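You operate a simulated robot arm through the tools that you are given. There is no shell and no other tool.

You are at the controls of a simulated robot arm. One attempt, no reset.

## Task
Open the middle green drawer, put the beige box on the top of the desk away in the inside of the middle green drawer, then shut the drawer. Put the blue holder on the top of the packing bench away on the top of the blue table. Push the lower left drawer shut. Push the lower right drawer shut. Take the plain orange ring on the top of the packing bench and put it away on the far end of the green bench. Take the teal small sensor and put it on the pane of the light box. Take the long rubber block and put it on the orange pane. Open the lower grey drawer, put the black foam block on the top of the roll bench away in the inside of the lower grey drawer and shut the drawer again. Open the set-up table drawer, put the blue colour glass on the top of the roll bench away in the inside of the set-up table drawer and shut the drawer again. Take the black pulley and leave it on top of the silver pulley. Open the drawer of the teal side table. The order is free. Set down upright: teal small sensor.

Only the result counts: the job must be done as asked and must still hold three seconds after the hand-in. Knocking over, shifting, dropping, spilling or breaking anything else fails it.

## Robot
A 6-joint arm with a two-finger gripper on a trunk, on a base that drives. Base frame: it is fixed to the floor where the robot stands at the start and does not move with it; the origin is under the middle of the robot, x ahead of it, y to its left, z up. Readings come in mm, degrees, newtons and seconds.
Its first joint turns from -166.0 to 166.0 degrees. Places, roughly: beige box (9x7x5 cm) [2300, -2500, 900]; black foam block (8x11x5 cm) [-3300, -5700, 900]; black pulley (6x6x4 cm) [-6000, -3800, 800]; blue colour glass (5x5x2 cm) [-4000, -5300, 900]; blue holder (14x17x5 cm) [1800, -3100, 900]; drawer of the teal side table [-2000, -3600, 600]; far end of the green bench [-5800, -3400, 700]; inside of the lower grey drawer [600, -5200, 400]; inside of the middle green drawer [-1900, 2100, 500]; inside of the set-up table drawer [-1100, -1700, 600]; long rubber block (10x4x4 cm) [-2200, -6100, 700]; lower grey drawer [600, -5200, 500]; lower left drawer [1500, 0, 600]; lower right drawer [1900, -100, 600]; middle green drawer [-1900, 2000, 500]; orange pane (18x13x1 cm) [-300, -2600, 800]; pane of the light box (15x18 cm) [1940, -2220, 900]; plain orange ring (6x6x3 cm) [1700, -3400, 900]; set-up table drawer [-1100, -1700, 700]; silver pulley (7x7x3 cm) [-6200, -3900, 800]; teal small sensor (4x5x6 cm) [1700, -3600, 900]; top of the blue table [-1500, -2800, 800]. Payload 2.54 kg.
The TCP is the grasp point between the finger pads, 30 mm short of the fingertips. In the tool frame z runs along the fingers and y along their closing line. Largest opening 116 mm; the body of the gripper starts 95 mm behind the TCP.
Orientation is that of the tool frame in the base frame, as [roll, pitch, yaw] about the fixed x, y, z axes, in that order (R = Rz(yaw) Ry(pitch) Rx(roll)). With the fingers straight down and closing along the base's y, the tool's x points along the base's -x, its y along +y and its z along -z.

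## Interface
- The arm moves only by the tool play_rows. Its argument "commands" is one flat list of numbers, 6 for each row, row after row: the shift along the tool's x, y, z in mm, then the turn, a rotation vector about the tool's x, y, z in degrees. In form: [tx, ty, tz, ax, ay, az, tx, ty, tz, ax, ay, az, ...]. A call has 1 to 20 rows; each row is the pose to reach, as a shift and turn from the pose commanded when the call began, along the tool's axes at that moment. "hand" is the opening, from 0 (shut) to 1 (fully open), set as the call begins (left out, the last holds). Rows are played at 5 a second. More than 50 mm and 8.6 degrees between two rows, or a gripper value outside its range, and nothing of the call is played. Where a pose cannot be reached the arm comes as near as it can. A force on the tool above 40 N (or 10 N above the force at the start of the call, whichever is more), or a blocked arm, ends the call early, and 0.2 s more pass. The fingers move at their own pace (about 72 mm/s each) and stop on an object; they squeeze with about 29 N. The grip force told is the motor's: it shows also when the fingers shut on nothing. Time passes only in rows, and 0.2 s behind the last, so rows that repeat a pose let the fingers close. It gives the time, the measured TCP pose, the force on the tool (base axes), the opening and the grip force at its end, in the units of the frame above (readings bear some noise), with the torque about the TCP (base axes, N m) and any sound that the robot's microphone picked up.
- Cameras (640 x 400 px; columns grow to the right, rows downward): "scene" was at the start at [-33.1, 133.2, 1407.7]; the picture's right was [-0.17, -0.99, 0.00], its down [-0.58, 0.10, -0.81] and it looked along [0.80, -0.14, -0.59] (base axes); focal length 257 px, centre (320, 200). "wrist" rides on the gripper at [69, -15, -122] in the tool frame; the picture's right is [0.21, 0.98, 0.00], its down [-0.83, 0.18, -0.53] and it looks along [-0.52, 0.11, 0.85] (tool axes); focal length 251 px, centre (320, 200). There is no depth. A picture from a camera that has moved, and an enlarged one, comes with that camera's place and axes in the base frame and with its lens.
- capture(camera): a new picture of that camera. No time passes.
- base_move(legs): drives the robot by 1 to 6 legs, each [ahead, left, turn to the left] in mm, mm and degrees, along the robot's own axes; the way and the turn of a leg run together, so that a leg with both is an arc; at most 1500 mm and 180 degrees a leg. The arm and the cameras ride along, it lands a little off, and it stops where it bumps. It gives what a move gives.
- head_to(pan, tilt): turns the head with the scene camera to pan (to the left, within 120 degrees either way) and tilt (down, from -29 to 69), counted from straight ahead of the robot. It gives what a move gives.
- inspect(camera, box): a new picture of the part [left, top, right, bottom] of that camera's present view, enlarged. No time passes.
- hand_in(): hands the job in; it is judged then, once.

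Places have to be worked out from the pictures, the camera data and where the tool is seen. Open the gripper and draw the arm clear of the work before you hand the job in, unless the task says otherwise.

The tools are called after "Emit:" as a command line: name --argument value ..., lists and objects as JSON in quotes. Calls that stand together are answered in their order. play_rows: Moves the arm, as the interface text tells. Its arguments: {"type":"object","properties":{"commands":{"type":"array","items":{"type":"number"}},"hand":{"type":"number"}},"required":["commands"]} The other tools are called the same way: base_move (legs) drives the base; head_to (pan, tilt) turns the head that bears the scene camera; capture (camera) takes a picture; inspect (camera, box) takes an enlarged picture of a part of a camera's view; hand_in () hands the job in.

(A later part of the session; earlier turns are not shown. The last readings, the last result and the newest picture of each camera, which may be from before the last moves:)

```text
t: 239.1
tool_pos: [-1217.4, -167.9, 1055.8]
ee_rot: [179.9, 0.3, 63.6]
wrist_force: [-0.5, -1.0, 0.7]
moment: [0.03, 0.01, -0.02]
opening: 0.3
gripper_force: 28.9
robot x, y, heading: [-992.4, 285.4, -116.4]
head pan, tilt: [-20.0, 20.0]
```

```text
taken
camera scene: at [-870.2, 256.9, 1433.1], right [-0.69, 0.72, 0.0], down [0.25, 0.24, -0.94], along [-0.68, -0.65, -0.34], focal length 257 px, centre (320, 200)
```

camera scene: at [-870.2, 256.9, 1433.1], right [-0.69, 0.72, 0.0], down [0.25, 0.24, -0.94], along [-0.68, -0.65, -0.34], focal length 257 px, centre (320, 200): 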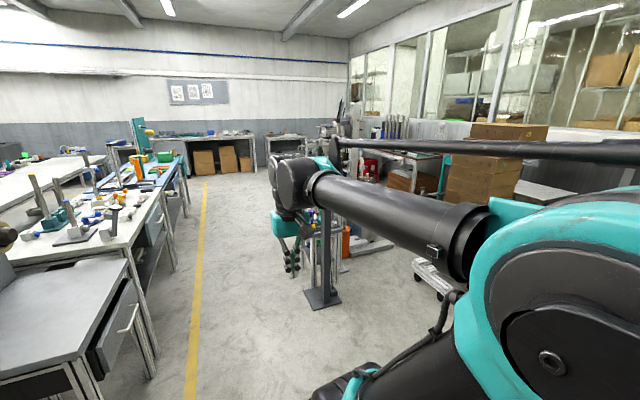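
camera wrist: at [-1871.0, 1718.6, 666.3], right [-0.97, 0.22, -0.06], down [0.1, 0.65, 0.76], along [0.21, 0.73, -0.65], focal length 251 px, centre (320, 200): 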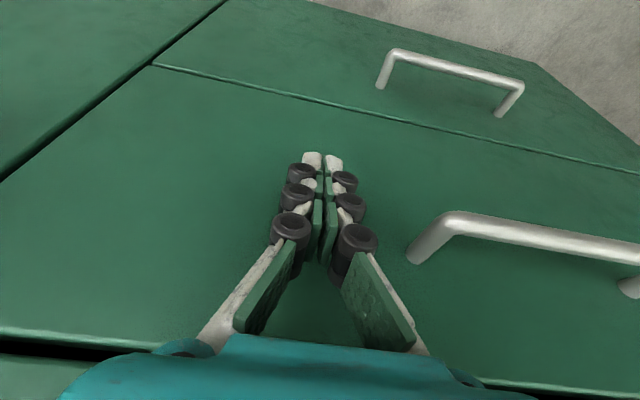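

The set-up table is the second one, its drawer facing the yellow-line aisle. I drive down the aisle until my arm is level with that drawer.

Emit:
base_move --legs '[[1450, 0, 1.3], [180, 0, 0]]'

Emit:
head_to --pan 90 --tilt 35

Emit:
capture --camera "scene"

Emit:
head_to --pan -110 --tilt 40

Emit:
capture --camera "scene"

```text
t: 247.4
tool_pos: [-1877.2, -1658.0, 1055.7]
ee_rot: [179.8, 0.3, 66.6]
wrist_force: [0.3, -0.4, -0.7]
moment: [0.05, 0.02, 0.02]
opening: 0.0
gripper_force: 28.9
robot x, y, heading: [-1675.3, -1195.7, -113.1]
head pan, tilt: [-20.0, 20.0]
```

```text
t: 249.3
tool_pos: [-1878.1, -1658.0, 1056.2]
ee_rot: [179.9, 0.2, 66.5]
wrist_force: [-0.3, -0.3, -0.4]
moment: [0.03, 0.03, 0.01]
opening: 0.0
gripper_force: 28.8
robot x, y, heading: [-1675.9, -1199.8, -113.6]
head pan, tilt: [90.0, 35.0]
```

```text
taken
camera scene: at [-1408.9, -1183.3, 1409.3], right [-0.4, -0.92, 0.0], down [-0.53, 0.23, -0.82], along [0.75, -0.33, -0.57], focal length 257 px, centre (320, 200)
```

scene: 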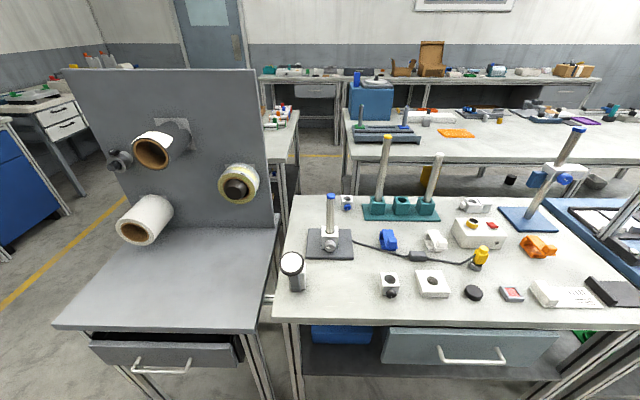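

```text
t: 252.2
tool_pos: [-1878.1, -1658.4, 1055.4]
ee_rot: [179.8, 0.2, 66.6]
wrist_force: [0.2, -0.2, 0.5]
moment: [0.03, -0.06, 0.01]
opening: 0.0
gripper_force: 28.9
robot x, y, heading: [-1677.2, -1195.5, -113.2]
head pan, tilt: [-110.0, 40.0]
```

```text
taken
camera scene: at [-1551.5, -1089.8, 1401.7], right [0.69, 0.73, 0.0], down [0.47, -0.44, -0.77], along [-0.56, 0.53, -0.64], focal length 257 px, centre (320, 200)
```

scene: 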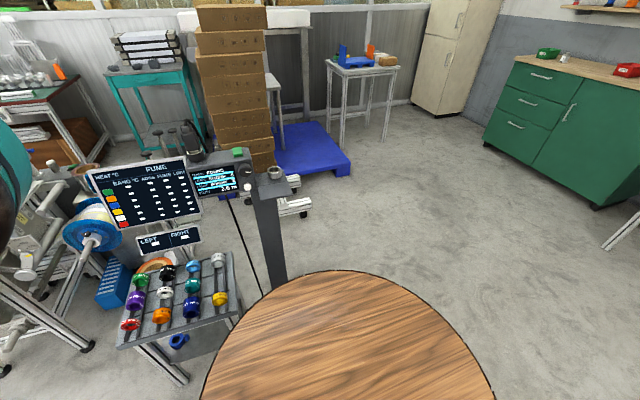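

The right-hand table with the optics is the set-up table; its drawer handle is near (470, 358) in the view. I look down at it more closely.

Emit:
head_to --pan 80 --tilt 55

Emit:
capture --camera "scene"

Emit:
inspect --camera "scene" --box '[320, 180, 560, 330]'

```text
t: 255.0
tool_pos: [-1877.6, -1658.9, 1055.2]
ee_rot: [179.8, 0.2, 66.6]
wrist_force: [0.1, -0.6, -0.1]
moment: [-0.02, 0.0, 0.02]
opening: 0.3
gripper_force: 28.6
robot x, y, heading: [-1672.4, -1195.1, -113.3]
head pan, tilt: [80.0, 55.0]
```

```text
taken
camera scene: at [-1429.5, -1187.9, 1381.0], right [-0.55, -0.83, 0.0], down [-0.68, 0.45, -0.57], along [0.48, -0.32, -0.82], focal length 257 px, centre (320, 200)
```

scene: 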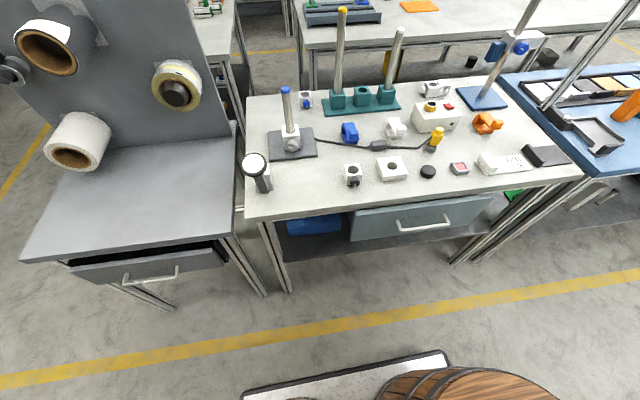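

```text
2.67 times, centred on (440, 255) of scene
camera zoom: at [-1429.5, -1187.9, 1381.0], right [-0.55, -0.83, 0.0], down [-0.68, 0.45, -0.57], along [0.48, -0.32, -0.82], focal length 685 px, centre (0, 53)
```

zoom: 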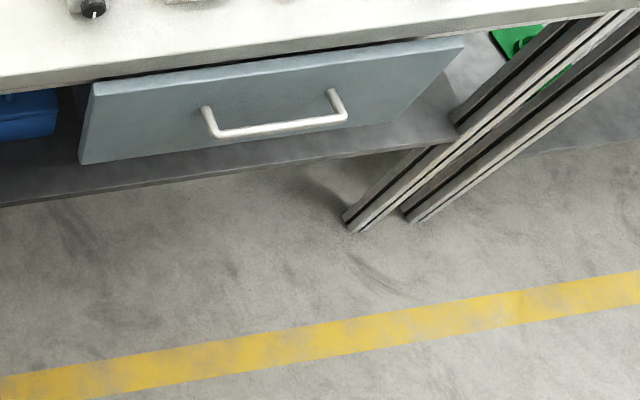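

The handle is a ~160 mm bar around (-1289, -1662, ~690). To get enough reach without backing into the kiosk, I drive back 350 mm and work diagonally; first I bring the hand over toward the drawer for a wrist view.

Emit:
base_move --legs '[[-350, 0, -1.7]]'

Emit:
play_rows --commands '[-10, 40, 0, 0, 0, 0, -20, 80, 0, 0, 0, 0, -30, 120, -5, 0, 0, 0, -40, 160, -10, 0, 0, 0, -50, 200, -15, 0, 0, 0, -60, 240, -20, 0, 0, 0, -70, 280, -25, 0, 0, 0, -80, 310, -30, 0, 0, 0]' --hand 0.25

Emit:
capture --camera "wrist"

Emit:
head_to --pan 60 --tilt 40

Emit:
capture --camera "scene"

```text
t: 257.3
tool_pos: [-1748.3, -1333.9, 1055.9]
ee_rot: [179.8, 0.2, 64.8]
wrist_force: [-0.2, 0.0, 0.7]
moment: [0.0, -0.02, 0.01]
opening: 0.0
gripper_force: 28.7
robot x, y, heading: [-1531.3, -879.7, -115.3]
head pan, tilt: [80.0, 55.0]
```

```text
t: 259.1
tool_pos: [-1505.3, -1537.7, 1088.8]
ee_rot: [179.8, 0.3, 64.7]
wrist_force: [0.6, 0.3, 0.5]
moment: [-0.02, -0.02, -0.01]
opening: 28.8
gripper_force: 0.0
robot x, y, heading: [-1529.4, -882.0, -115.2]
head pan, tilt: [80.0, 55.0]
```

```text
taken
camera wrist: at [-1489.1, -1467.7, 1210.1], right [0.97, -0.22, 0.0], down [-0.19, -0.82, 0.54], along [-0.12, -0.52, -0.84], focal length 251 px, centre (320, 200)
```

wrist: 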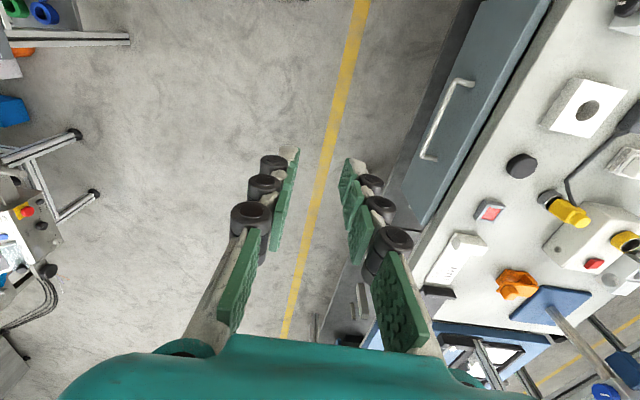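

```text
t: 259.9
tool_pos: [-1502.9, -1536.5, 1087.8]
ee_rot: [179.8, 0.2, 64.7]
wrist_force: [-0.4, -0.7, -0.7]
moment: [0.0, -0.02, 0.0]
opening: 29.0
gripper_force: 0.1
robot x, y, heading: [-1532.3, -878.3, -115.3]
head pan, tilt: [60.0, 40.0]
```

```text
taken
camera scene: at [-1296.0, -906.4, 1401.7], right [-0.82, -0.57, 0.0], down [-0.37, 0.53, -0.77], along [0.44, -0.63, -0.64], focal length 257 px, centre (320, 200)
```

scene: 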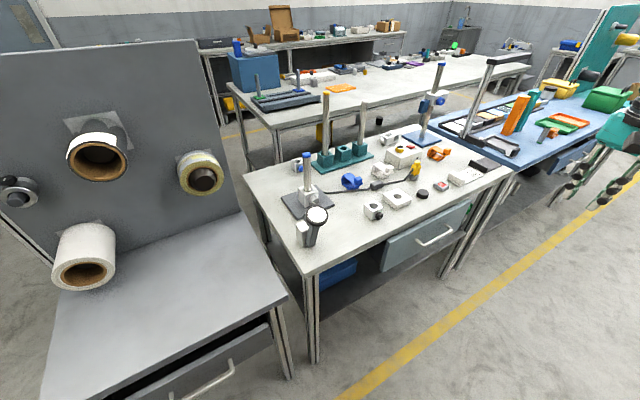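

I zoom both cameras on the handle to triangulate it.

Emit:
inspect --camera "wrist" --box '[390, 60, 510, 180]'

Emit:
inspect --camera "scene" --box '[370, 190, 490, 290]'

```text
3.33 times, centred on (450, 120) of wrist
camera zoom: at [-1489.2, -1467.6, 1209.8], right [0.97, -0.22, 0.0], down [-0.19, -0.82, 0.54], along [-0.12, -0.52, -0.84], focal length 838 px, centre (-113, 467)
```

zoom: 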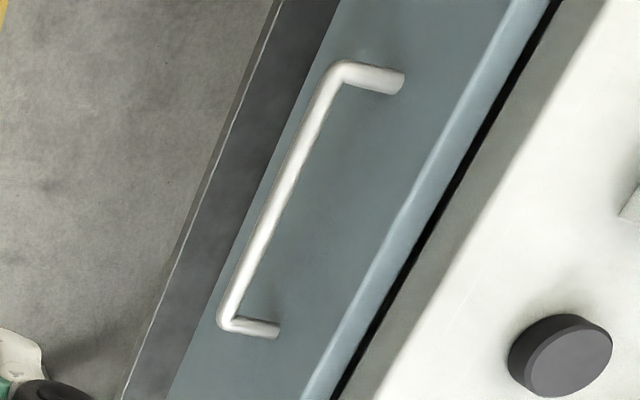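

```text
4.00 times, centred on (430, 240) of scene
camera zoom: at [-1296.0, -906.4, 1401.7], right [-0.82, -0.57, 0.0], down [-0.37, 0.53, -0.77], along [0.44, -0.63, -0.64], focal length 1028 px, centre (-120, 40)
```

zoom: 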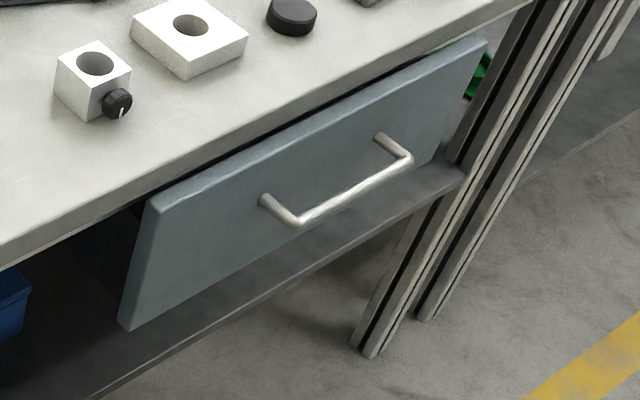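

The bar centre is at about (-1292, -1654, 702), pointing along the table edge. I go to the pre-grasp point with a 40° tilt.

Emit:
play_rows --commands '[-1.8, 21, 35.9, -4.44, 0, 0, -3.6, 42, 71.8, -8.89, 0, 0, -5.4, 62.9, 107.7, -13.3, 0, 0, -7.2, 83.9, 143.6, -17.8, 0, 0, -9.1, 104.9, 179.4, -22.2, 0, 0, -10.9, 125.9, 215.3, -26.7, 0, 0, -12.7, 146.8, 251.2, -31.1, 0, 0, -14.5, 167.8, 287.1, -35.6, 0, 0, -16.3, 188.8, 323, -40, 0, 0]' --hand 0.25

Emit:
capture --camera "wrist"

Emit:
capture --camera "scene"

```text
t: 261.9
tool_pos: [-1337.3, -1635.7, 764.4]
ee_rot: [139.6, 0.1, 64.7]
wrist_force: [0.5, 0.6, 0.2]
moment: [-0.04, 0.02, 0.0]
opening: 29.1
gripper_force: 0.1
robot x, y, heading: [-1531.6, -878.6, -115.4]
head pan, tilt: [60.0, 40.0]
```

```text
taken
camera wrist: at [-1390.3, -1534.8, 847.8], right [0.77, -0.12, 0.63], down [-0.54, -0.66, 0.53], along [0.35, -0.74, -0.57], focal length 251 px, centre (320, 200)
```

wrist: 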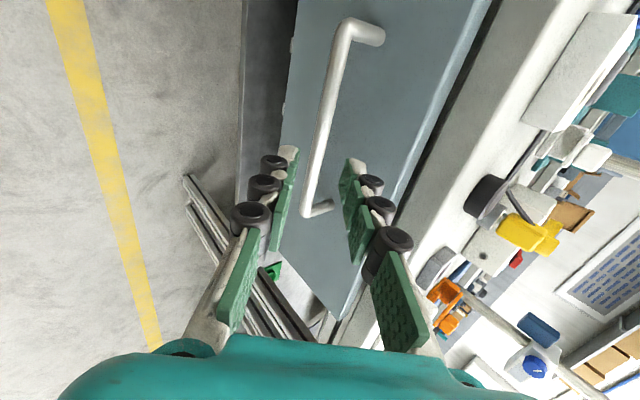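

```text
taken
camera scene: at [-1296.1, -906.4, 1401.7], right [-0.82, -0.57, 0.0], down [-0.37, 0.53, -0.77], along [0.44, -0.63, -0.64], focal length 257 px, centre (320, 200)
```

scene: 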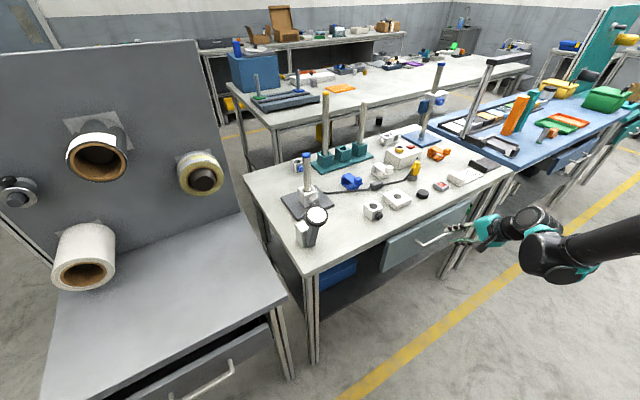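

Bar is centred between the fingers, 76 mm ahead along the axis. I advance 62 mm and close.

Emit:
play_rows --commands '[0, 0, 14, 0, 0, 0, 0, 0, 28, 0, 0, 0, 0, -0.5, 42, 0, 0, 0, 0, -1, 53, 0, 0, 0, 0, -1, 62, 0, 0, 0]' --hand 0.25

Emit:
play_rows --commands '[0, 0, 0, 0, 0, 0, 0, 0, 0, 0, 0, 0, 0, 0, 0, 0, 0, 0]' --hand 0

Emit:
capture --camera "wrist"

```text
t: 263.1
tool_pos: [-1300.3, -1652.5, 717.2]
ee_rot: [139.8, 0.2, 64.8]
wrist_force: [-0.3, 0.3, 0.4]
moment: [-0.03, 0.01, 0.05]
opening: 29.0
gripper_force: 0.3
robot x, y, heading: [-1533.2, -877.3, -115.4]
head pan, tilt: [60.0, 40.0]
```

```text
t: 263.9
tool_pos: [-1300.7, -1652.9, 718.2]
ee_rot: [139.8, 0.2, 64.9]
wrist_force: [2.0, -0.7, -0.1]
moment: [-0.14, 0.04, 0.1]
opening: 10.8
gripper_force: 37.9
robot x, y, heading: [-1527.4, -879.3, -115.2]
head pan, tilt: [60.0, 40.0]
```

```text
taken
camera wrist: at [-1354.1, -1551.5, 801.4], right [0.77, -0.12, 0.63], down [-0.54, -0.66, 0.53], along [0.35, -0.74, -0.57], focal length 251 px, centre (320, 200)
```

wrist: 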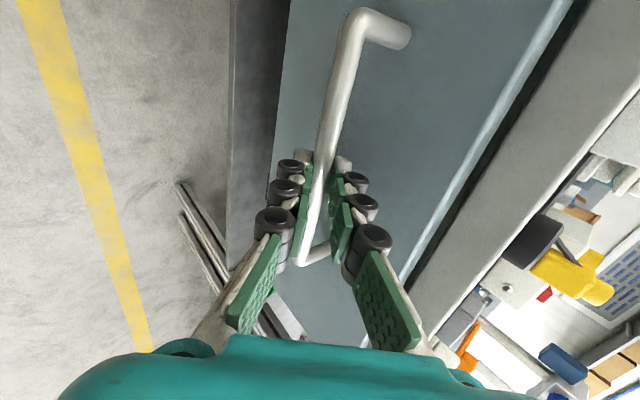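

The bar is held. I pull by driving the base sideways away from the table.

Emit:
base_move --legs '[[0, -190, 0]]'

Emit:
capture --camera "scene"

Emit:
capture --camera "wrist"

```text
t: 265.4
tool_pos: [-1442.6, -1585.8, 717.5]
ee_rot: [139.9, 0.4, 64.9]
wrist_force: [1.5, 1.4, 11.1]
moment: [-0.01, -0.1, -0.05]
opening: 10.6
gripper_force: 37.3
robot x, y, heading: [-1675.0, -814.1, -114.4]
head pan, tilt: [60.0, 40.0]
stopped in leg 1: the force on the tool passed its limit at 74 N (the readings are from after the stop); the commanded pose is now the measured one
```

```text
taken
camera scene: at [-1441.2, -836.3, 1401.7], right [-0.81, -0.58, 0.0], down [-0.37, 0.52, -0.77], along [0.44, -0.62, -0.64], focal length 257 px, centre (320, 200)
```

scene: 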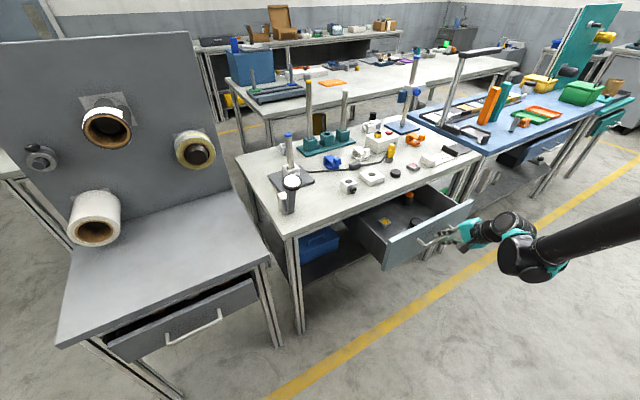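

```text
taken
camera wrist: at [-1496.0, -1484.4, 801.3], right [0.77, -0.12, 0.63], down [-0.53, -0.66, 0.53], along [0.35, -0.74, -0.57], focal length 251 px, centre (320, 200)
```

wrist: 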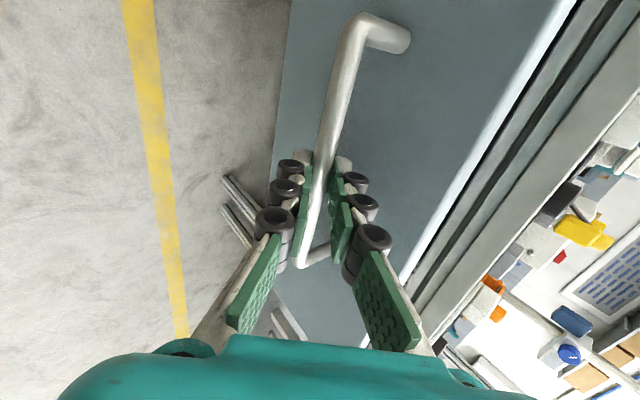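

The set-up drawer is fully open (~157 mm). I release, retreat along the approach line and look at its inside from above.

Emit:
play_rows --commands '[0, 0, 0, 0, 0, 0, 0, 0, 0, 0, 0, 0, 0, 0, -15, 0, 0, 0, 0, 0, -50, 0, 0, 0, 0, 0, -95, 0, 0, 0, 0, 0, -130, 0, 0, 0]' --hand 0.25

Emit:
play_rows --commands '[0, 28, -33, 5, 0, 0, 0, 56, -66, 10, 0, 0, 0, 84, -99, 15, 0, 0, 0, 112, -132, 20, 0, 0, 0, 140, -165, 25, 0, 0, 0, 155, -190, 30, 0, 0, 0, 165, -215, 35, 0, 0, 0, 170, -240, 40, 0, 0]'

Emit:
capture --camera "wrist"

Emit:
inspect --camera "scene" --box '[340, 150, 500, 280]'

```text
t: 266.8
tool_pos: [-1518.0, -1549.0, 816.7]
ee_rot: [140.0, 0.4, 65.1]
wrist_force: [0.0, -0.6, -0.4]
moment: [0.0, -0.03, -0.01]
opening: 29.0
gripper_force: 0.0
robot x, y, heading: [-1681.6, -813.1, -114.2]
head pan, tilt: [60.0, 40.0]
```

```text
t: 268.6
tool_pos: [-1540.0, -1537.7, 1109.8]
ee_rot: [-179.9, 0.6, 64.9]
wrist_force: [0.4, -0.2, -0.8]
moment: [-0.02, 0.03, -0.02]
opening: 28.9
gripper_force: 0.1
robot x, y, heading: [-1681.9, -812.6, -114.7]
head pan, tilt: [60.0, 40.0]
```

```text
taken
camera wrist: at [-1523.1, -1467.7, 1232.6], right [0.98, -0.22, 0.0], down [-0.18, -0.82, 0.54], along [-0.12, -0.53, -0.84], focal length 251 px, centre (320, 200)
```

wrist: 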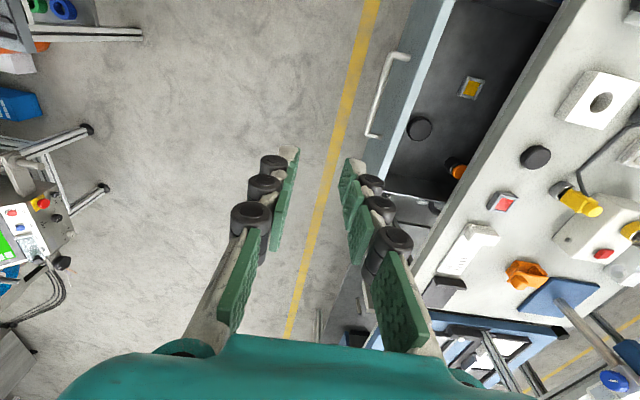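

```text
3.08 times, centred on (420, 215) of scene
camera zoom: at [-1441.1, -836.8, 1401.7], right [-0.81, -0.58, 0.0], down [-0.37, 0.52, -0.77], along [0.44, -0.62, -0.64], focal length 791 px, centre (12, 154)
```

zoom: 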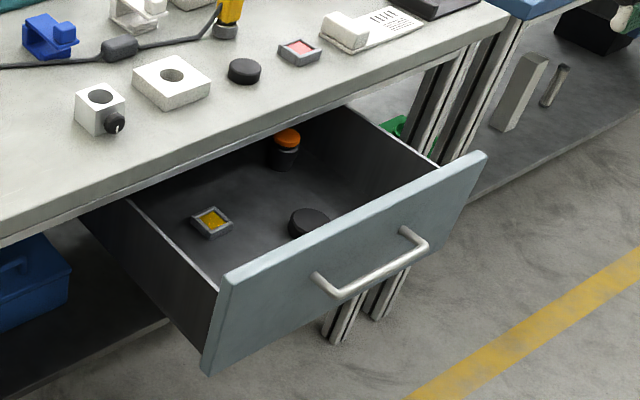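

The drawer holds a cap, a bottle and a yellow glass; there is free room for the blue glass. I bring the arm back to the front and drive on along the aisle toward the teal side table.

Emit:
play_rows --commands '[10, -43, 5, 0, 0, 0, 20, -86, 10, 0, 0, 0, 30, -129, 15, 0, 0, 0, 40, -172, 20, 0, 0, 0, 50, -215, 25, 0, 0, 0, 60, -258, 30, 0, 0, 0, 70, -301, 35, 0, 0, 0, 80, -344, 40, 0, 0, 0, 90, -387, 45, 0, 0, 0, 100, -429, 50, 0, 0, 0]'

Emit:
base_move --legs '[[0, 150, -0.5], [1450, 0, 0], [450, 0, 0]]'

Emit:
head_to --pan 60 --tilt 35

Emit:
capture --camera "scene"

Emit:
head_to --pan -10 --tilt 20

Emit:
capture --camera "scene"

```text
t: 270.8
tool_pos: [-1885.5, -1265.5, 1056.6]
ee_rot: [-180.0, 0.4, 65.0]
wrist_force: [-0.1, -0.2, -0.2]
moment: [0.03, 0.03, 0.01]
opening: 29.2
gripper_force: 0.1
robot x, y, heading: [-1673.4, -810.9, -114.6]
head pan, tilt: [60.0, 40.0]
```

```text
t: 281.3
tool_pos: [-2573.6, -3045.2, 1057.9]
ee_rot: [180.0, 0.3, 64.0]
wrist_force: [-0.5, 0.7, 0.1]
moment: [0.0, 0.0, -0.02]
opening: 29.0
gripper_force: 0.1
robot x, y, heading: [-2356.9, -2597.9, -115.7]
head pan, tilt: [60.0, 40.0]
```

```text
t: 281.9
tool_pos: [-2574.7, -3045.6, 1056.6]
ee_rot: [-180.0, 0.4, 63.8]
wrist_force: [-0.5, -0.5, 0.4]
moment: [0.01, 0.0, 0.01]
opening: 29.1
gripper_force: 0.0
robot x, y, heading: [-2358.1, -2596.1, -115.6]
head pan, tilt: [60.0, 35.0]
```

```text
taken
camera scene: at [-2120.2, -2626.5, 1409.2], right [-0.83, -0.56, 0.0], down [-0.32, 0.47, -0.82], along [0.46, -0.68, -0.57], focal length 257 px, centre (320, 200)
```

scene: 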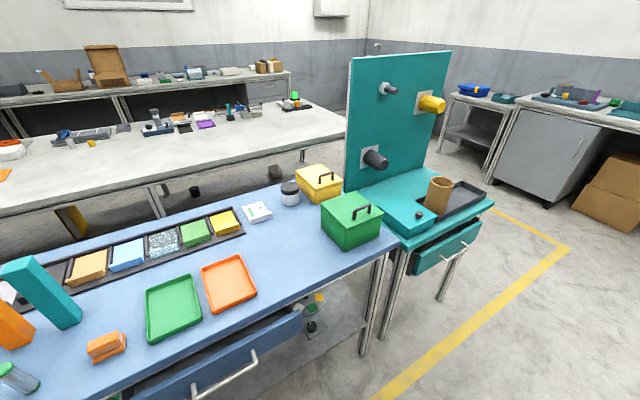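

```text
t: 283.3
tool_pos: [-2575.1, -3043.9, 1057.1]
ee_rot: [180.0, 0.5, 64.0]
wrist_force: [-0.2, 1.3, 0.7]
moment: [0.0, 0.01, -0.03]
opening: 29.1
gripper_force: 0.1
robot x, y, heading: [-2358.0, -2593.8, -115.8]
head pan, tilt: [-10.0, 20.0]
```

```text
taken
camera scene: at [-2224.1, -2629.4, 1433.1], right [-0.81, 0.58, 0.0], down [0.2, 0.28, -0.94], along [-0.55, -0.76, -0.34], focal length 257 px, centre (320, 200)
```

scene: 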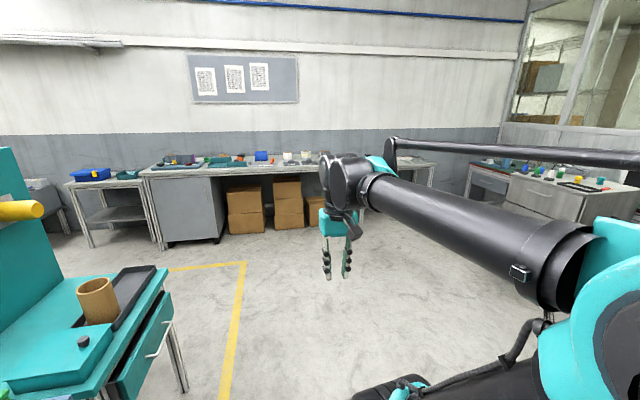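

The teal side table's drawer is ahead on the left. I zoom on its handle and move the hand over for a second viewpoint.

Emit:
head_to --pan 50 --tilt 40

Emit:
inspect --camera "scene" --box '[360, 120, 560, 280]'

Emit:
play_rows --commands '[-40, 20, 0, 0, 0, 0, -80, 40, 0, 0, 0, 0, -120, 65, 0, 0, 0, 0, -155, 95, 0, 0, 0, 0, -180, 130, 0, 0, 0, 0, -195, 170, 0, 0, 0, 0, -200, 210, 0, 0, 0, 0, -200, 250, 0, 0, 0, 0, -200, 280, 0, 0, 0, 0]' --hand 0.25

Emit:
capture --camera "wrist"

```text
t: 284.6
tool_pos: [-2574.9, -3044.3, 1057.4]
ee_rot: [-179.9, 0.4, 64.0]
wrist_force: [0.1, -0.4, 0.5]
moment: [0.03, -0.04, 0.03]
opening: 29.1
gripper_force: 0.0
robot x, y, heading: [-2359.6, -2597.8, -115.7]
head pan, tilt: [50.0, 40.0]
```

```text
2.50 times, centred on (460, 200) of scene
camera zoom: at [-2134.9, -2631.3, 1401.7], right [-0.91, -0.41, 0.0], down [-0.26, 0.59, -0.77], along [0.32, -0.7, -0.64], focal length 642 px, centre (-30, 200)
```

zoom: 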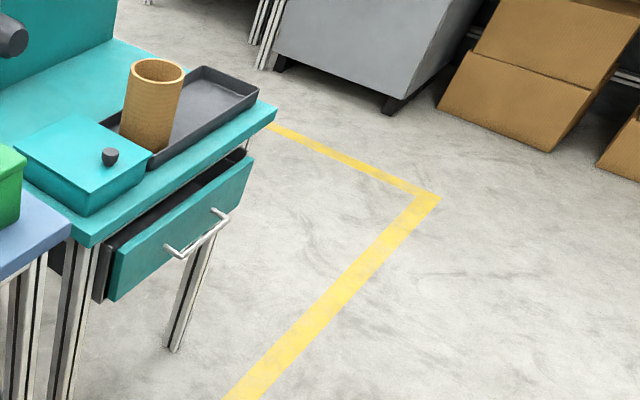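

```text
t: 286.6
tool_pos: [-2411.5, -3347.2, 1058.8]
ee_rot: [180.0, 0.4, 64.0]
wrist_force: [-1.1, -0.1, 0.7]
moment: [0.0, -0.02, 0.03]
opening: 29.3
gripper_force: 0.1
robot x, y, heading: [-2354.8, -2596.9, -115.8]
head pan, tilt: [50.0, 40.0]
```

```text
taken
camera wrist: at [-2395.3, -3278.2, 1182.0], right [0.97, -0.24, 0.0], down [-0.2, -0.82, 0.54], along [-0.13, -0.52, -0.84], focal length 251 px, centre (320, 200)
```

wrist: 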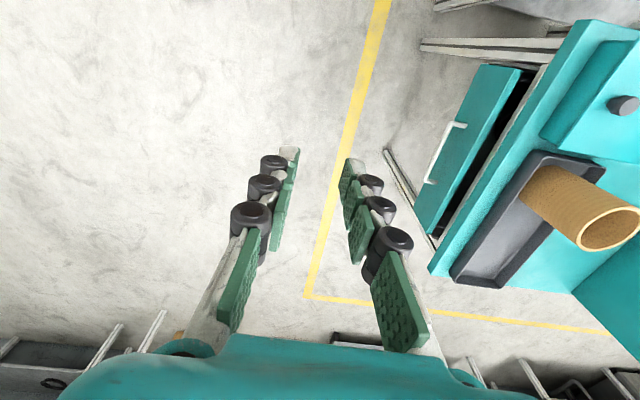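

The teal drawer seems a bit ajar. I zoom on its handle in the wrist view.

Emit:
inspect --camera "wrist" --box '[390, 90, 510, 210]'

Emit:
inspect --camera "scene" --box '[380, 170, 460, 240]'

```text
3.33 times, centred on (450, 150) of wrist
camera zoom: at [-2395.3, -3278.2, 1182.0], right [0.97, -0.24, 0.0], down [-0.2, -0.82, 0.54], along [-0.13, -0.52, -0.84], focal length 838 px, centre (-113, 367)
```

zoom: 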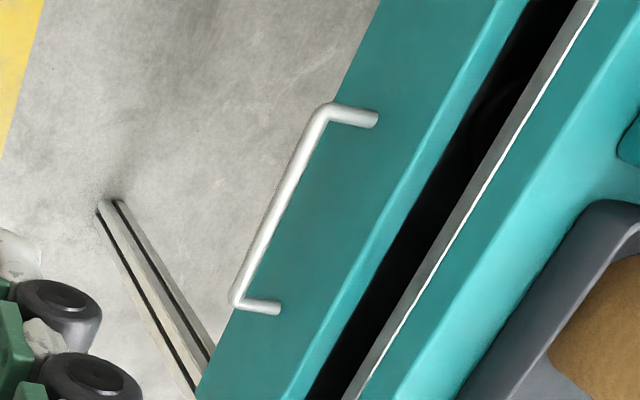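

```text
5.71 times, centred on (420, 205) of scene
camera zoom: at [-2135.0, -2631.2, 1401.7], right [-0.91, -0.41, 0.0], down [-0.26, 0.59, -0.77], along [0.32, -0.7, -0.64], focal length 1469 px, centre (-251, 171)
```

zoom: 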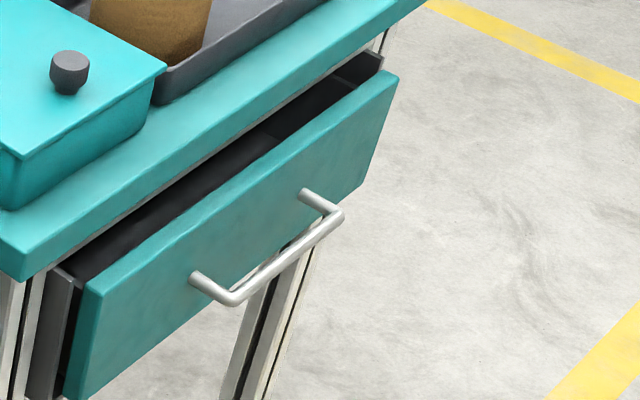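

The teal drawer's handle centre is near (-2173, -3569, 606). I drive 150 mm further ahead and square up, then go to the pre-grasp point.

Emit:
base_move --legs '[[150, 0, 0.7]]'

```text
t: 288.0
tool_pos: [-2467.5, -3485.5, 1059.9]
ee_rot: [-180.0, 0.4, 64.7]
wrist_force: [-0.1, 0.1, -0.3]
moment: [0.01, 0.04, 0.02]
opening: 28.9
gripper_force: 0.1
robot x, y, heading: [-2420.8, -2729.8, -114.9]
head pan, tilt: [50.0, 40.0]
```

Emit:
play_rows --commands '[5, 24.9, 39.1, -4, 0, 0, 10, 49.7, 78.2, -8, 0, 0, 15, 74.6, 117.3, -12, 0, 0, 20, 99.5, 156.4, -16, 0, 0, 25, 124.4, 195.5, -20, 0, 0, 30, 149.2, 234.6, -24, 0, 0, 35, 174.1, 273.7, -28, 0, 0, 40, 199, 312.8, -32, 0, 0, 45, 223.8, 351.9, -36, 0, 0, 50.1, 248.7, 391, -40, 0, 0]' --hand 0.25

Emit:
capture --camera "wrist"

```text
t: 290.2
tool_pos: [-2222.2, -3548.3, 668.1]
ee_rot: [140.0, 0.4, 64.5]
wrist_force: [-0.5, 0.3, 0.6]
moment: [0.0, 0.02, -0.02]
opening: 29.1
gripper_force: 0.1
robot x, y, heading: [-2421.9, -2733.9, -115.0]
head pan, tilt: [50.0, 40.0]
```

```text
taken
camera wrist: at [-2274.3, -3448.4, 751.7], right [0.77, -0.12, 0.63], down [-0.54, -0.66, 0.53], along [0.35, -0.75, -0.57], focal length 251 px, centre (320, 200)
```

wrist: 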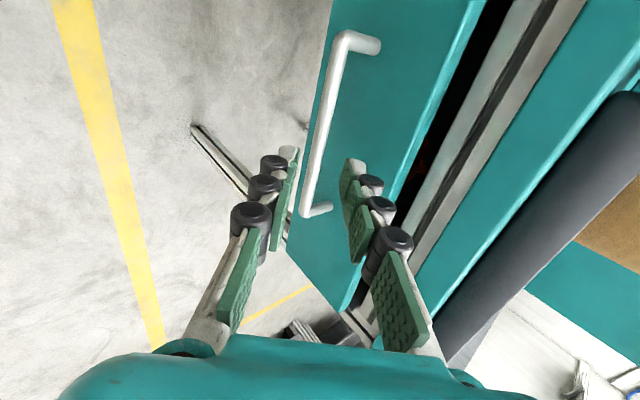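

Bar centred, 84 mm ahead. I advance 70 mm and close on it, then pull with the base.

Emit:
play_rows --commands '[0, 0, 15, 0, 0, 0, 0, 0, 30, 0, 0, 0, 0, 0, 45, 0, 0, 0, 0, -0.8, 59, 0, 0, 0, 0, -0.8, 70, 0, 0, 0]' --hand 0.25

Emit:
play_rows --commands '[0, 0, 0, 0, 0, 0, 0, 0, 0, 0, 0, 0, 0, 0, 0, 0, 0, 0]' --hand 0

Emit:
base_move --legs '[[0, -190, 0]]'

Emit:
capture --camera "wrist"

Emit:
capture --camera "scene"

```text
t: 291.4
tool_pos: [-2182.1, -3569.1, 613.7]
ee_rot: [140.0, 0.5, 64.7]
wrist_force: [0.5, -0.3, 0.6]
moment: [0.0, 0.02, 0.02]
opening: 28.8
gripper_force: 0.0
robot x, y, heading: [-2426.3, -2735.7, -114.7]
head pan, tilt: [50.0, 40.0]
```

```text
t: 292.2
tool_pos: [-2181.8, -3569.3, 614.2]
ee_rot: [140.0, 0.4, 64.8]
wrist_force: [3.2, -1.9, 6.5]
moment: [-0.15, -0.03, 0.14]
opening: 10.5
gripper_force: 38.2
robot x, y, heading: [-2421.2, -2733.9, -114.9]
head pan, tilt: [50.0, 40.0]
```

```text
t: 293.8
tool_pos: [-2356.0, -3488.4, 614.6]
ee_rot: [140.0, 0.6, 64.6]
wrist_force: [-6.7, -16.2, 11.7]
moment: [-0.42, 0.09, -0.11]
opening: 10.5
gripper_force: 38.0
robot x, y, heading: [-2598.5, -2650.4, -114.9]
head pan, tilt: [50.0, 40.0]
```

```text
taken
camera wrist: at [-2409.1, -3387.2, 698.2], right [0.77, -0.12, 0.63], down [-0.54, -0.65, 0.53], along [0.34, -0.75, -0.57], focal length 251 px, centre (320, 200)
```

wrist: 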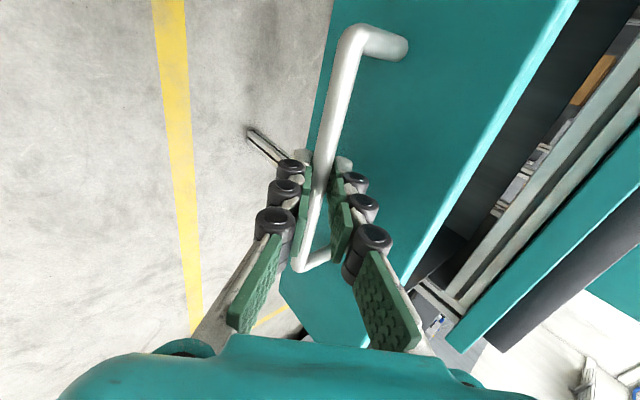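

```text
taken
camera scene: at [-2374.5, -2685.2, 1401.7], right [-0.91, -0.42, 0.0], down [-0.27, 0.58, -0.77], along [0.33, -0.69, -0.64], focal length 257 px, centre (320, 200)
```

scene: 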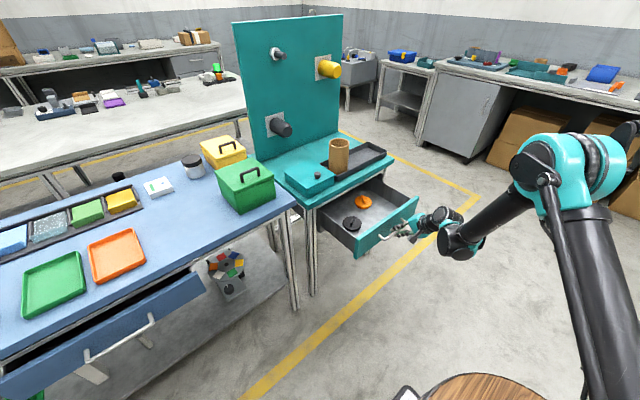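

The teal drawer follows and is ~190 mm further open. I pull a bit more until its stop to be sure it is fully open.

Emit:
base_move --legs '[[0, -70, 0]]'

Emit:
capture --camera "scene"

```text
t: 294.8
tool_pos: [-2421.7, -3458.6, 614.1]
ee_rot: [140.0, 0.5, 64.6]
wrist_force: [-2.2, -8.2, 5.2]
moment: [-0.28, 0.07, -0.01]
opening: 10.8
gripper_force: 38.3
robot x, y, heading: [-2662.6, -2621.6, -114.9]
head pan, tilt: [50.0, 40.0]
```

```text
taken
camera scene: at [-2438.9, -2655.3, 1401.7], right [-0.91, -0.42, 0.0], down [-0.27, 0.58, -0.77], along [0.32, -0.69, -0.64], focal length 257 px, centre (320, 200)
```

scene: 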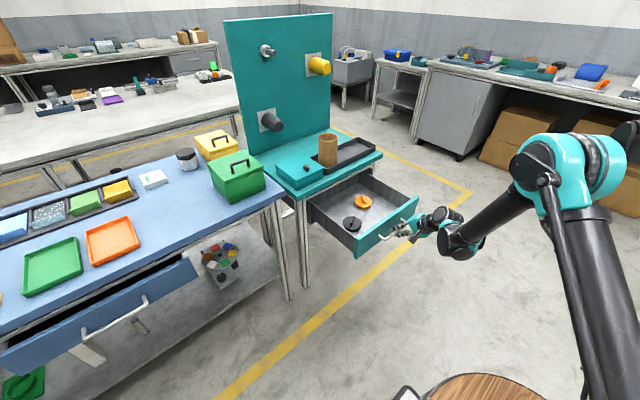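

It still moves freely. I pull once more, up to its limit.

Emit:
base_move --legs '[[0, -70, 0]]'

Emit:
capture --camera "scene"

```text
t: 295.7
tool_pos: [-2444.6, -3446.5, 616.3]
ee_rot: [139.4, 0.5, 64.6]
wrist_force: [0.0, 1.1, 10.6]
moment: [-0.36, 0.02, -0.01]
opening: 11.0
gripper_force: 37.8
robot x, y, heading: [-2690.8, -2608.6, -114.7]
head pan, tilt: [50.0, 40.0]
stopped in leg 1: the force on the tool passed its limit at 78 N (the readings are from after the stop); the commanded pose is now the measured one
```

```text
taken
camera scene: at [-2466.6, -2642.3, 1401.7], right [-0.91, -0.42, 0.0], down [-0.27, 0.58, -0.77], along [0.32, -0.69, -0.64], focal length 257 px, centre (320, 200)
```

scene: 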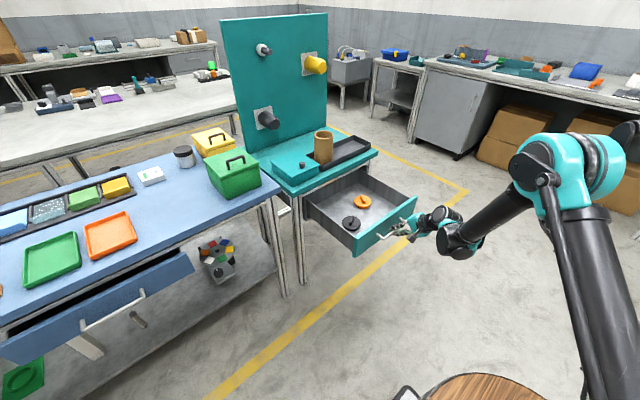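

Stop reached: the teal drawer is fully open. I release, retreat and bring the arm back to the front.

Emit:
play_rows --commands '[0, 0, 0, 0, 0, 0, 0, 0, 0, 0, 0, 0, 0, 0, -15, 0, 0, 0, 0, 0, -50, 0, 0, 0, 0, 0, -95, 0, 0, 0, 0, 0, -130, 0, 0, 0]' --hand 0.25

Emit:
play_rows --commands '[5, 18, -37, 4, 0, 0, 10, 36, -74, 8, 0, 0, 15, 54, -111, 12, 0, 0, 20, 72, -148, 16, 0, 0, 25, 90, -185, 20, 0, 0, 30, 100, -222, 24, 0, 0, 35, 85, -262, 28, 0, 0, 45, 55, -300, 32, 0, 0, 55, 20, -332, 36, 0, 0, 65, -15, -362, 40, 0, 0, 75, -50, -385, 40, 0, 0, 90, -82, -415, 40, 0, 0, 105, -112, -445, 40, 0, 0, 120, -140, -475, 40, 0, 0]'

Emit:
head_to --pan -40 --tilt 20

Emit:
capture --camera "scene"

```text
t: 297.1
tool_pos: [-2519.3, -3410.3, 715.7]
ee_rot: [139.4, 0.5, 64.7]
wrist_force: [0.3, 0.5, 0.3]
moment: [0.01, -0.03, 0.0]
opening: 29.1
gripper_force: 0.0
robot x, y, heading: [-2690.9, -2610.5, -114.9]
head pan, tilt: [50.0, 40.0]
```

```text
t: 300.1
tool_pos: [-2845.4, -3119.3, 986.1]
ee_rot: [179.4, 0.4, 64.5]
wrist_force: [0.5, 0.3, -1.1]
moment: [0.05, 0.0, -0.02]
opening: 29.0
gripper_force: 0.0
robot x, y, heading: [-2688.6, -2608.9, -114.7]
head pan, tilt: [50.0, 40.0]
```

```text
t: 301.7
tool_pos: [-2843.7, -3120.3, 985.8]
ee_rot: [179.5, 0.4, 64.5]
wrist_force: [-0.9, -0.5, 0.6]
moment: [-0.03, 0.0, 0.0]
opening: 28.9
gripper_force: 0.1
robot x, y, heading: [-2692.8, -2609.9, -115.1]
head pan, tilt: [-40.0, 20.0]
```

```text
taken
camera scene: at [-2586.9, -2605.1, 1433.1], right [-0.42, 0.91, 0.0], down [0.31, 0.15, -0.94], along [-0.85, -0.4, -0.34], focal length 257 px, centre (320, 200)
```

scene: 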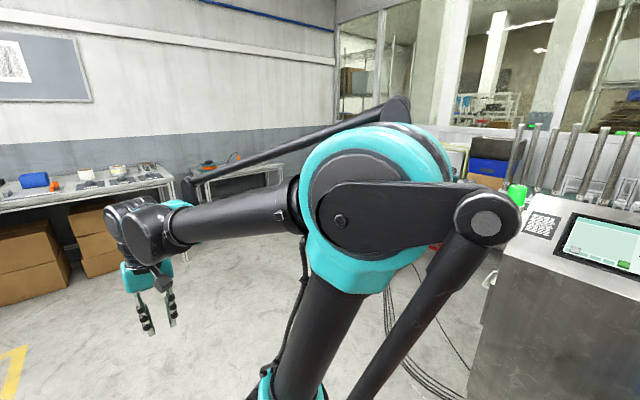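

A machine stands on my right; the view to the far corner is hidden by the arm. I drive ahead 1200 mm into the open area and look right.

Emit:
base_move --legs '[[1200, 0, 0]]'

Emit:
head_to --pan -95 --tilt 20

Emit:
capture --camera "scene"

Emit:
head_to --pan 20 --tilt 20

Emit:
capture --camera "scene"

```text
t: 307.9
tool_pos: [-3333.9, -4231.7, 984.3]
ee_rot: [179.4, 0.5, 65.9]
wrist_force: [0.4, -0.4, -0.1]
moment: [0.0, 0.0, -0.02]
opening: 29.3
gripper_force: 0.1
robot x, y, heading: [-3191.0, -3716.5, -113.5]
head pan, tilt: [-40.0, 20.0]
```

```text
t: 309.1
tool_pos: [-3333.4, -4231.0, 985.9]
ee_rot: [179.5, 0.5, 65.8]
wrist_force: [-1.1, -0.9, -0.7]
moment: [0.01, -0.02, 0.02]
opening: 29.0
gripper_force: 0.0
robot x, y, heading: [-3191.4, -3716.3, -113.9]
head pan, tilt: [-95.0, 20.0]
```

```text
taken
camera scene: at [-3085.6, -3624.6, 1433.1], right [0.48, 0.88, 0.0], down [0.3, -0.16, -0.94], along [-0.82, 0.45, -0.34], focal length 257 px, centre (320, 200)
```

scene: 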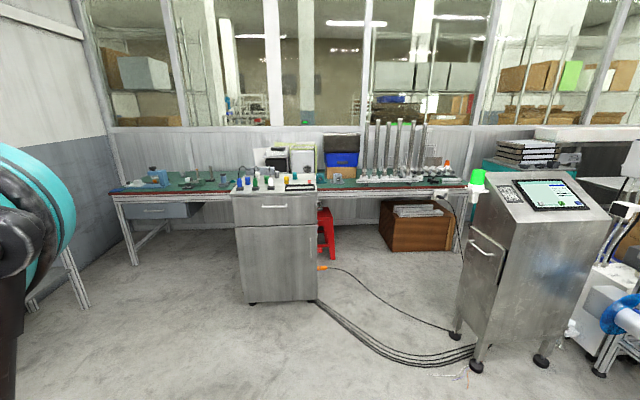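

```text
t: 311.1
tool_pos: [-3334.4, -4231.6, 986.2]
ee_rot: [179.4, 0.3, 65.8]
wrist_force: [-0.5, 0.3, -0.3]
moment: [-0.01, 0.02, 0.0]
opening: 28.8
gripper_force: 0.1
robot x, y, heading: [-3186.8, -3717.0, -114.0]
head pan, tilt: [20.0, 20.0]
```

```text
taken
camera scene: at [-3009.9, -3762.1, 1433.1], right [-1.0, 0.06, 0.0], down [0.02, 0.34, -0.94], along [-0.06, -0.94, -0.34], focal length 257 px, centre (320, 200)
```

scene: 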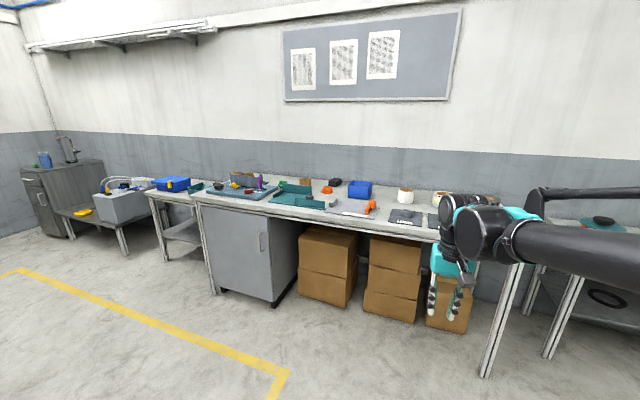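

The green bench stands along the glass wall, its far end with the pulleys at the left. I drive ahead, turn right to face it and approach its far end, keeping clear of the steel cabinet.

Emit:
base_move --legs '[[500, 0, 0], [0, 0, -91], [1250, 480, 0]]'

Emit:
head_to --pan 0 --tilt 30

Emit:
capture --camera "scene"

Emit:
head_to --pan 60 --tilt 35

Emit:
capture --camera "scene"

```text
t: 324.3
tool_pos: [-5226.8, -3853.0, 986.2]
ee_rot: [179.4, 0.6, -27.8]
wrist_force: [-0.6, 0.0, 0.1]
moment: [0.01, -0.02, -0.01]
opening: 29.2
gripper_force: 0.1
robot x, y, heading: [-4721.0, -4028.7, 152.7]
head pan, tilt: [20.0, 20.0]
```

```text
t: 325.1
tool_pos: [-5226.3, -3853.2, 985.4]
ee_rot: [179.4, 0.6, -27.6]
wrist_force: [-1.0, 0.4, 0.6]
moment: [-0.01, 0.01, 0.01]
opening: 29.0
gripper_force: 0.0
robot x, y, heading: [-4721.8, -4029.8, 152.9]
head pan, tilt: [0.0, 30.0]
```

```text
taken
camera scene: at [-4764.1, -4177.0, 1417.1], right [0.46, 0.89, 0.0], down [0.44, -0.23, -0.87], along [-0.77, 0.39, -0.5], focal length 257 px, centre (320, 200)
```

scene: 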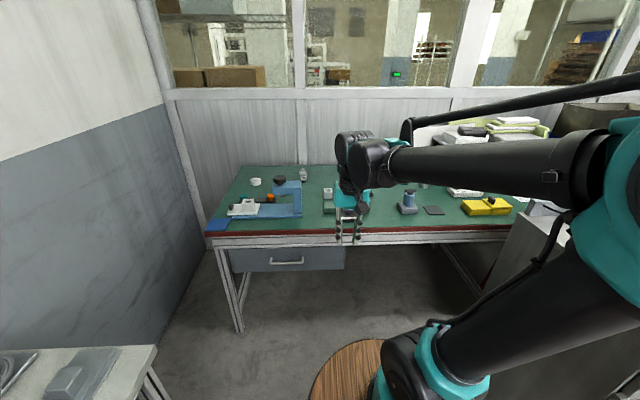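

```text
t: 326.4
tool_pos: [-5228.0, -3853.7, 986.1]
ee_rot: [179.4, 0.5, -27.7]
wrist_force: [-0.4, -0.2, 0.5]
moment: [-0.02, 0.01, 0.0]
opening: 29.3
gripper_force: 0.0
robot x, y, heading: [-4721.4, -4027.8, 152.9]
head pan, tilt: [60.0, 35.0]
```

```text
taken
camera scene: at [-4757.6, -4265.9, 1409.3], right [-0.54, 0.84, 0.0], down [0.48, 0.31, -0.82], along [-0.69, -0.44, -0.57], focal length 257 px, centre (320, 200)
```

scene: 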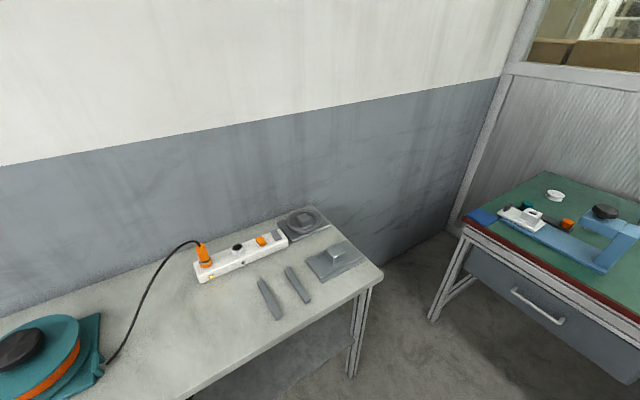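

I see the green bench's far end. I zoom in on the pulleys and the free area.

Emit:
head_to --pan 0 --tilt 30

Emit:
inspect --camera "scene" --box '[195, 150, 395, 275]'

Emit:
inspect --camera "scene" --box '[220, 160, 310, 225]'

```text
t: 327.7
tool_pos: [-5226.6, -3853.5, 985.7]
ee_rot: [179.3, 0.6, -27.7]
wrist_force: [-0.4, 0.3, -0.8]
moment: [-0.01, 0.03, 0.05]
opening: 29.0
gripper_force: 0.1
robot x, y, heading: [-4721.9, -4026.3, 152.6]
head pan, tilt: [0.0, 30.0]
```

```text
3.20 times, centred on (295, 212) of scene
camera zoom: at [-4764.1, -4177.0, 1417.1], right [0.46, 0.89, 0.0], down [0.45, -0.23, -0.87], along [-0.77, 0.39, -0.5], focal length 822 px, centre (400, 160)
```

zoom: 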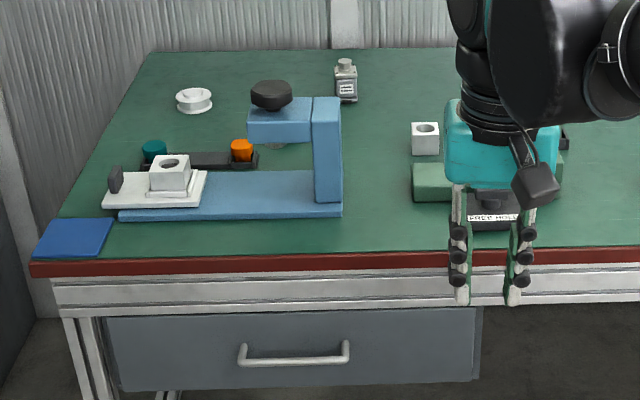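

```text
6.15 times, centred on (265, 192) of scene
camera zoom: at [-4764.1, -4177.0, 1417.1], right [0.46, 0.89, 0.0], down [0.45, -0.23, -0.87], along [-0.77, 0.39, -0.5], focal length 1582 px, centre (658, 246)
```

zoom: 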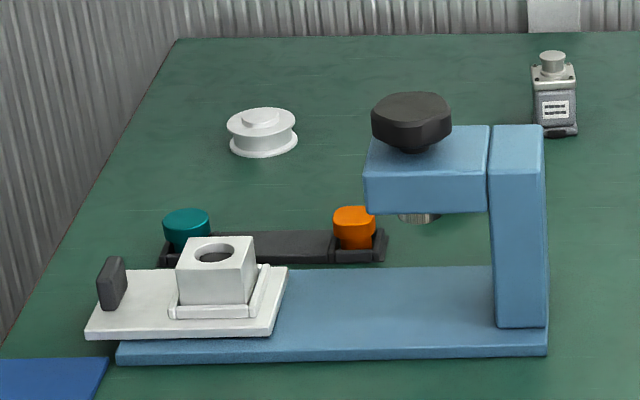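

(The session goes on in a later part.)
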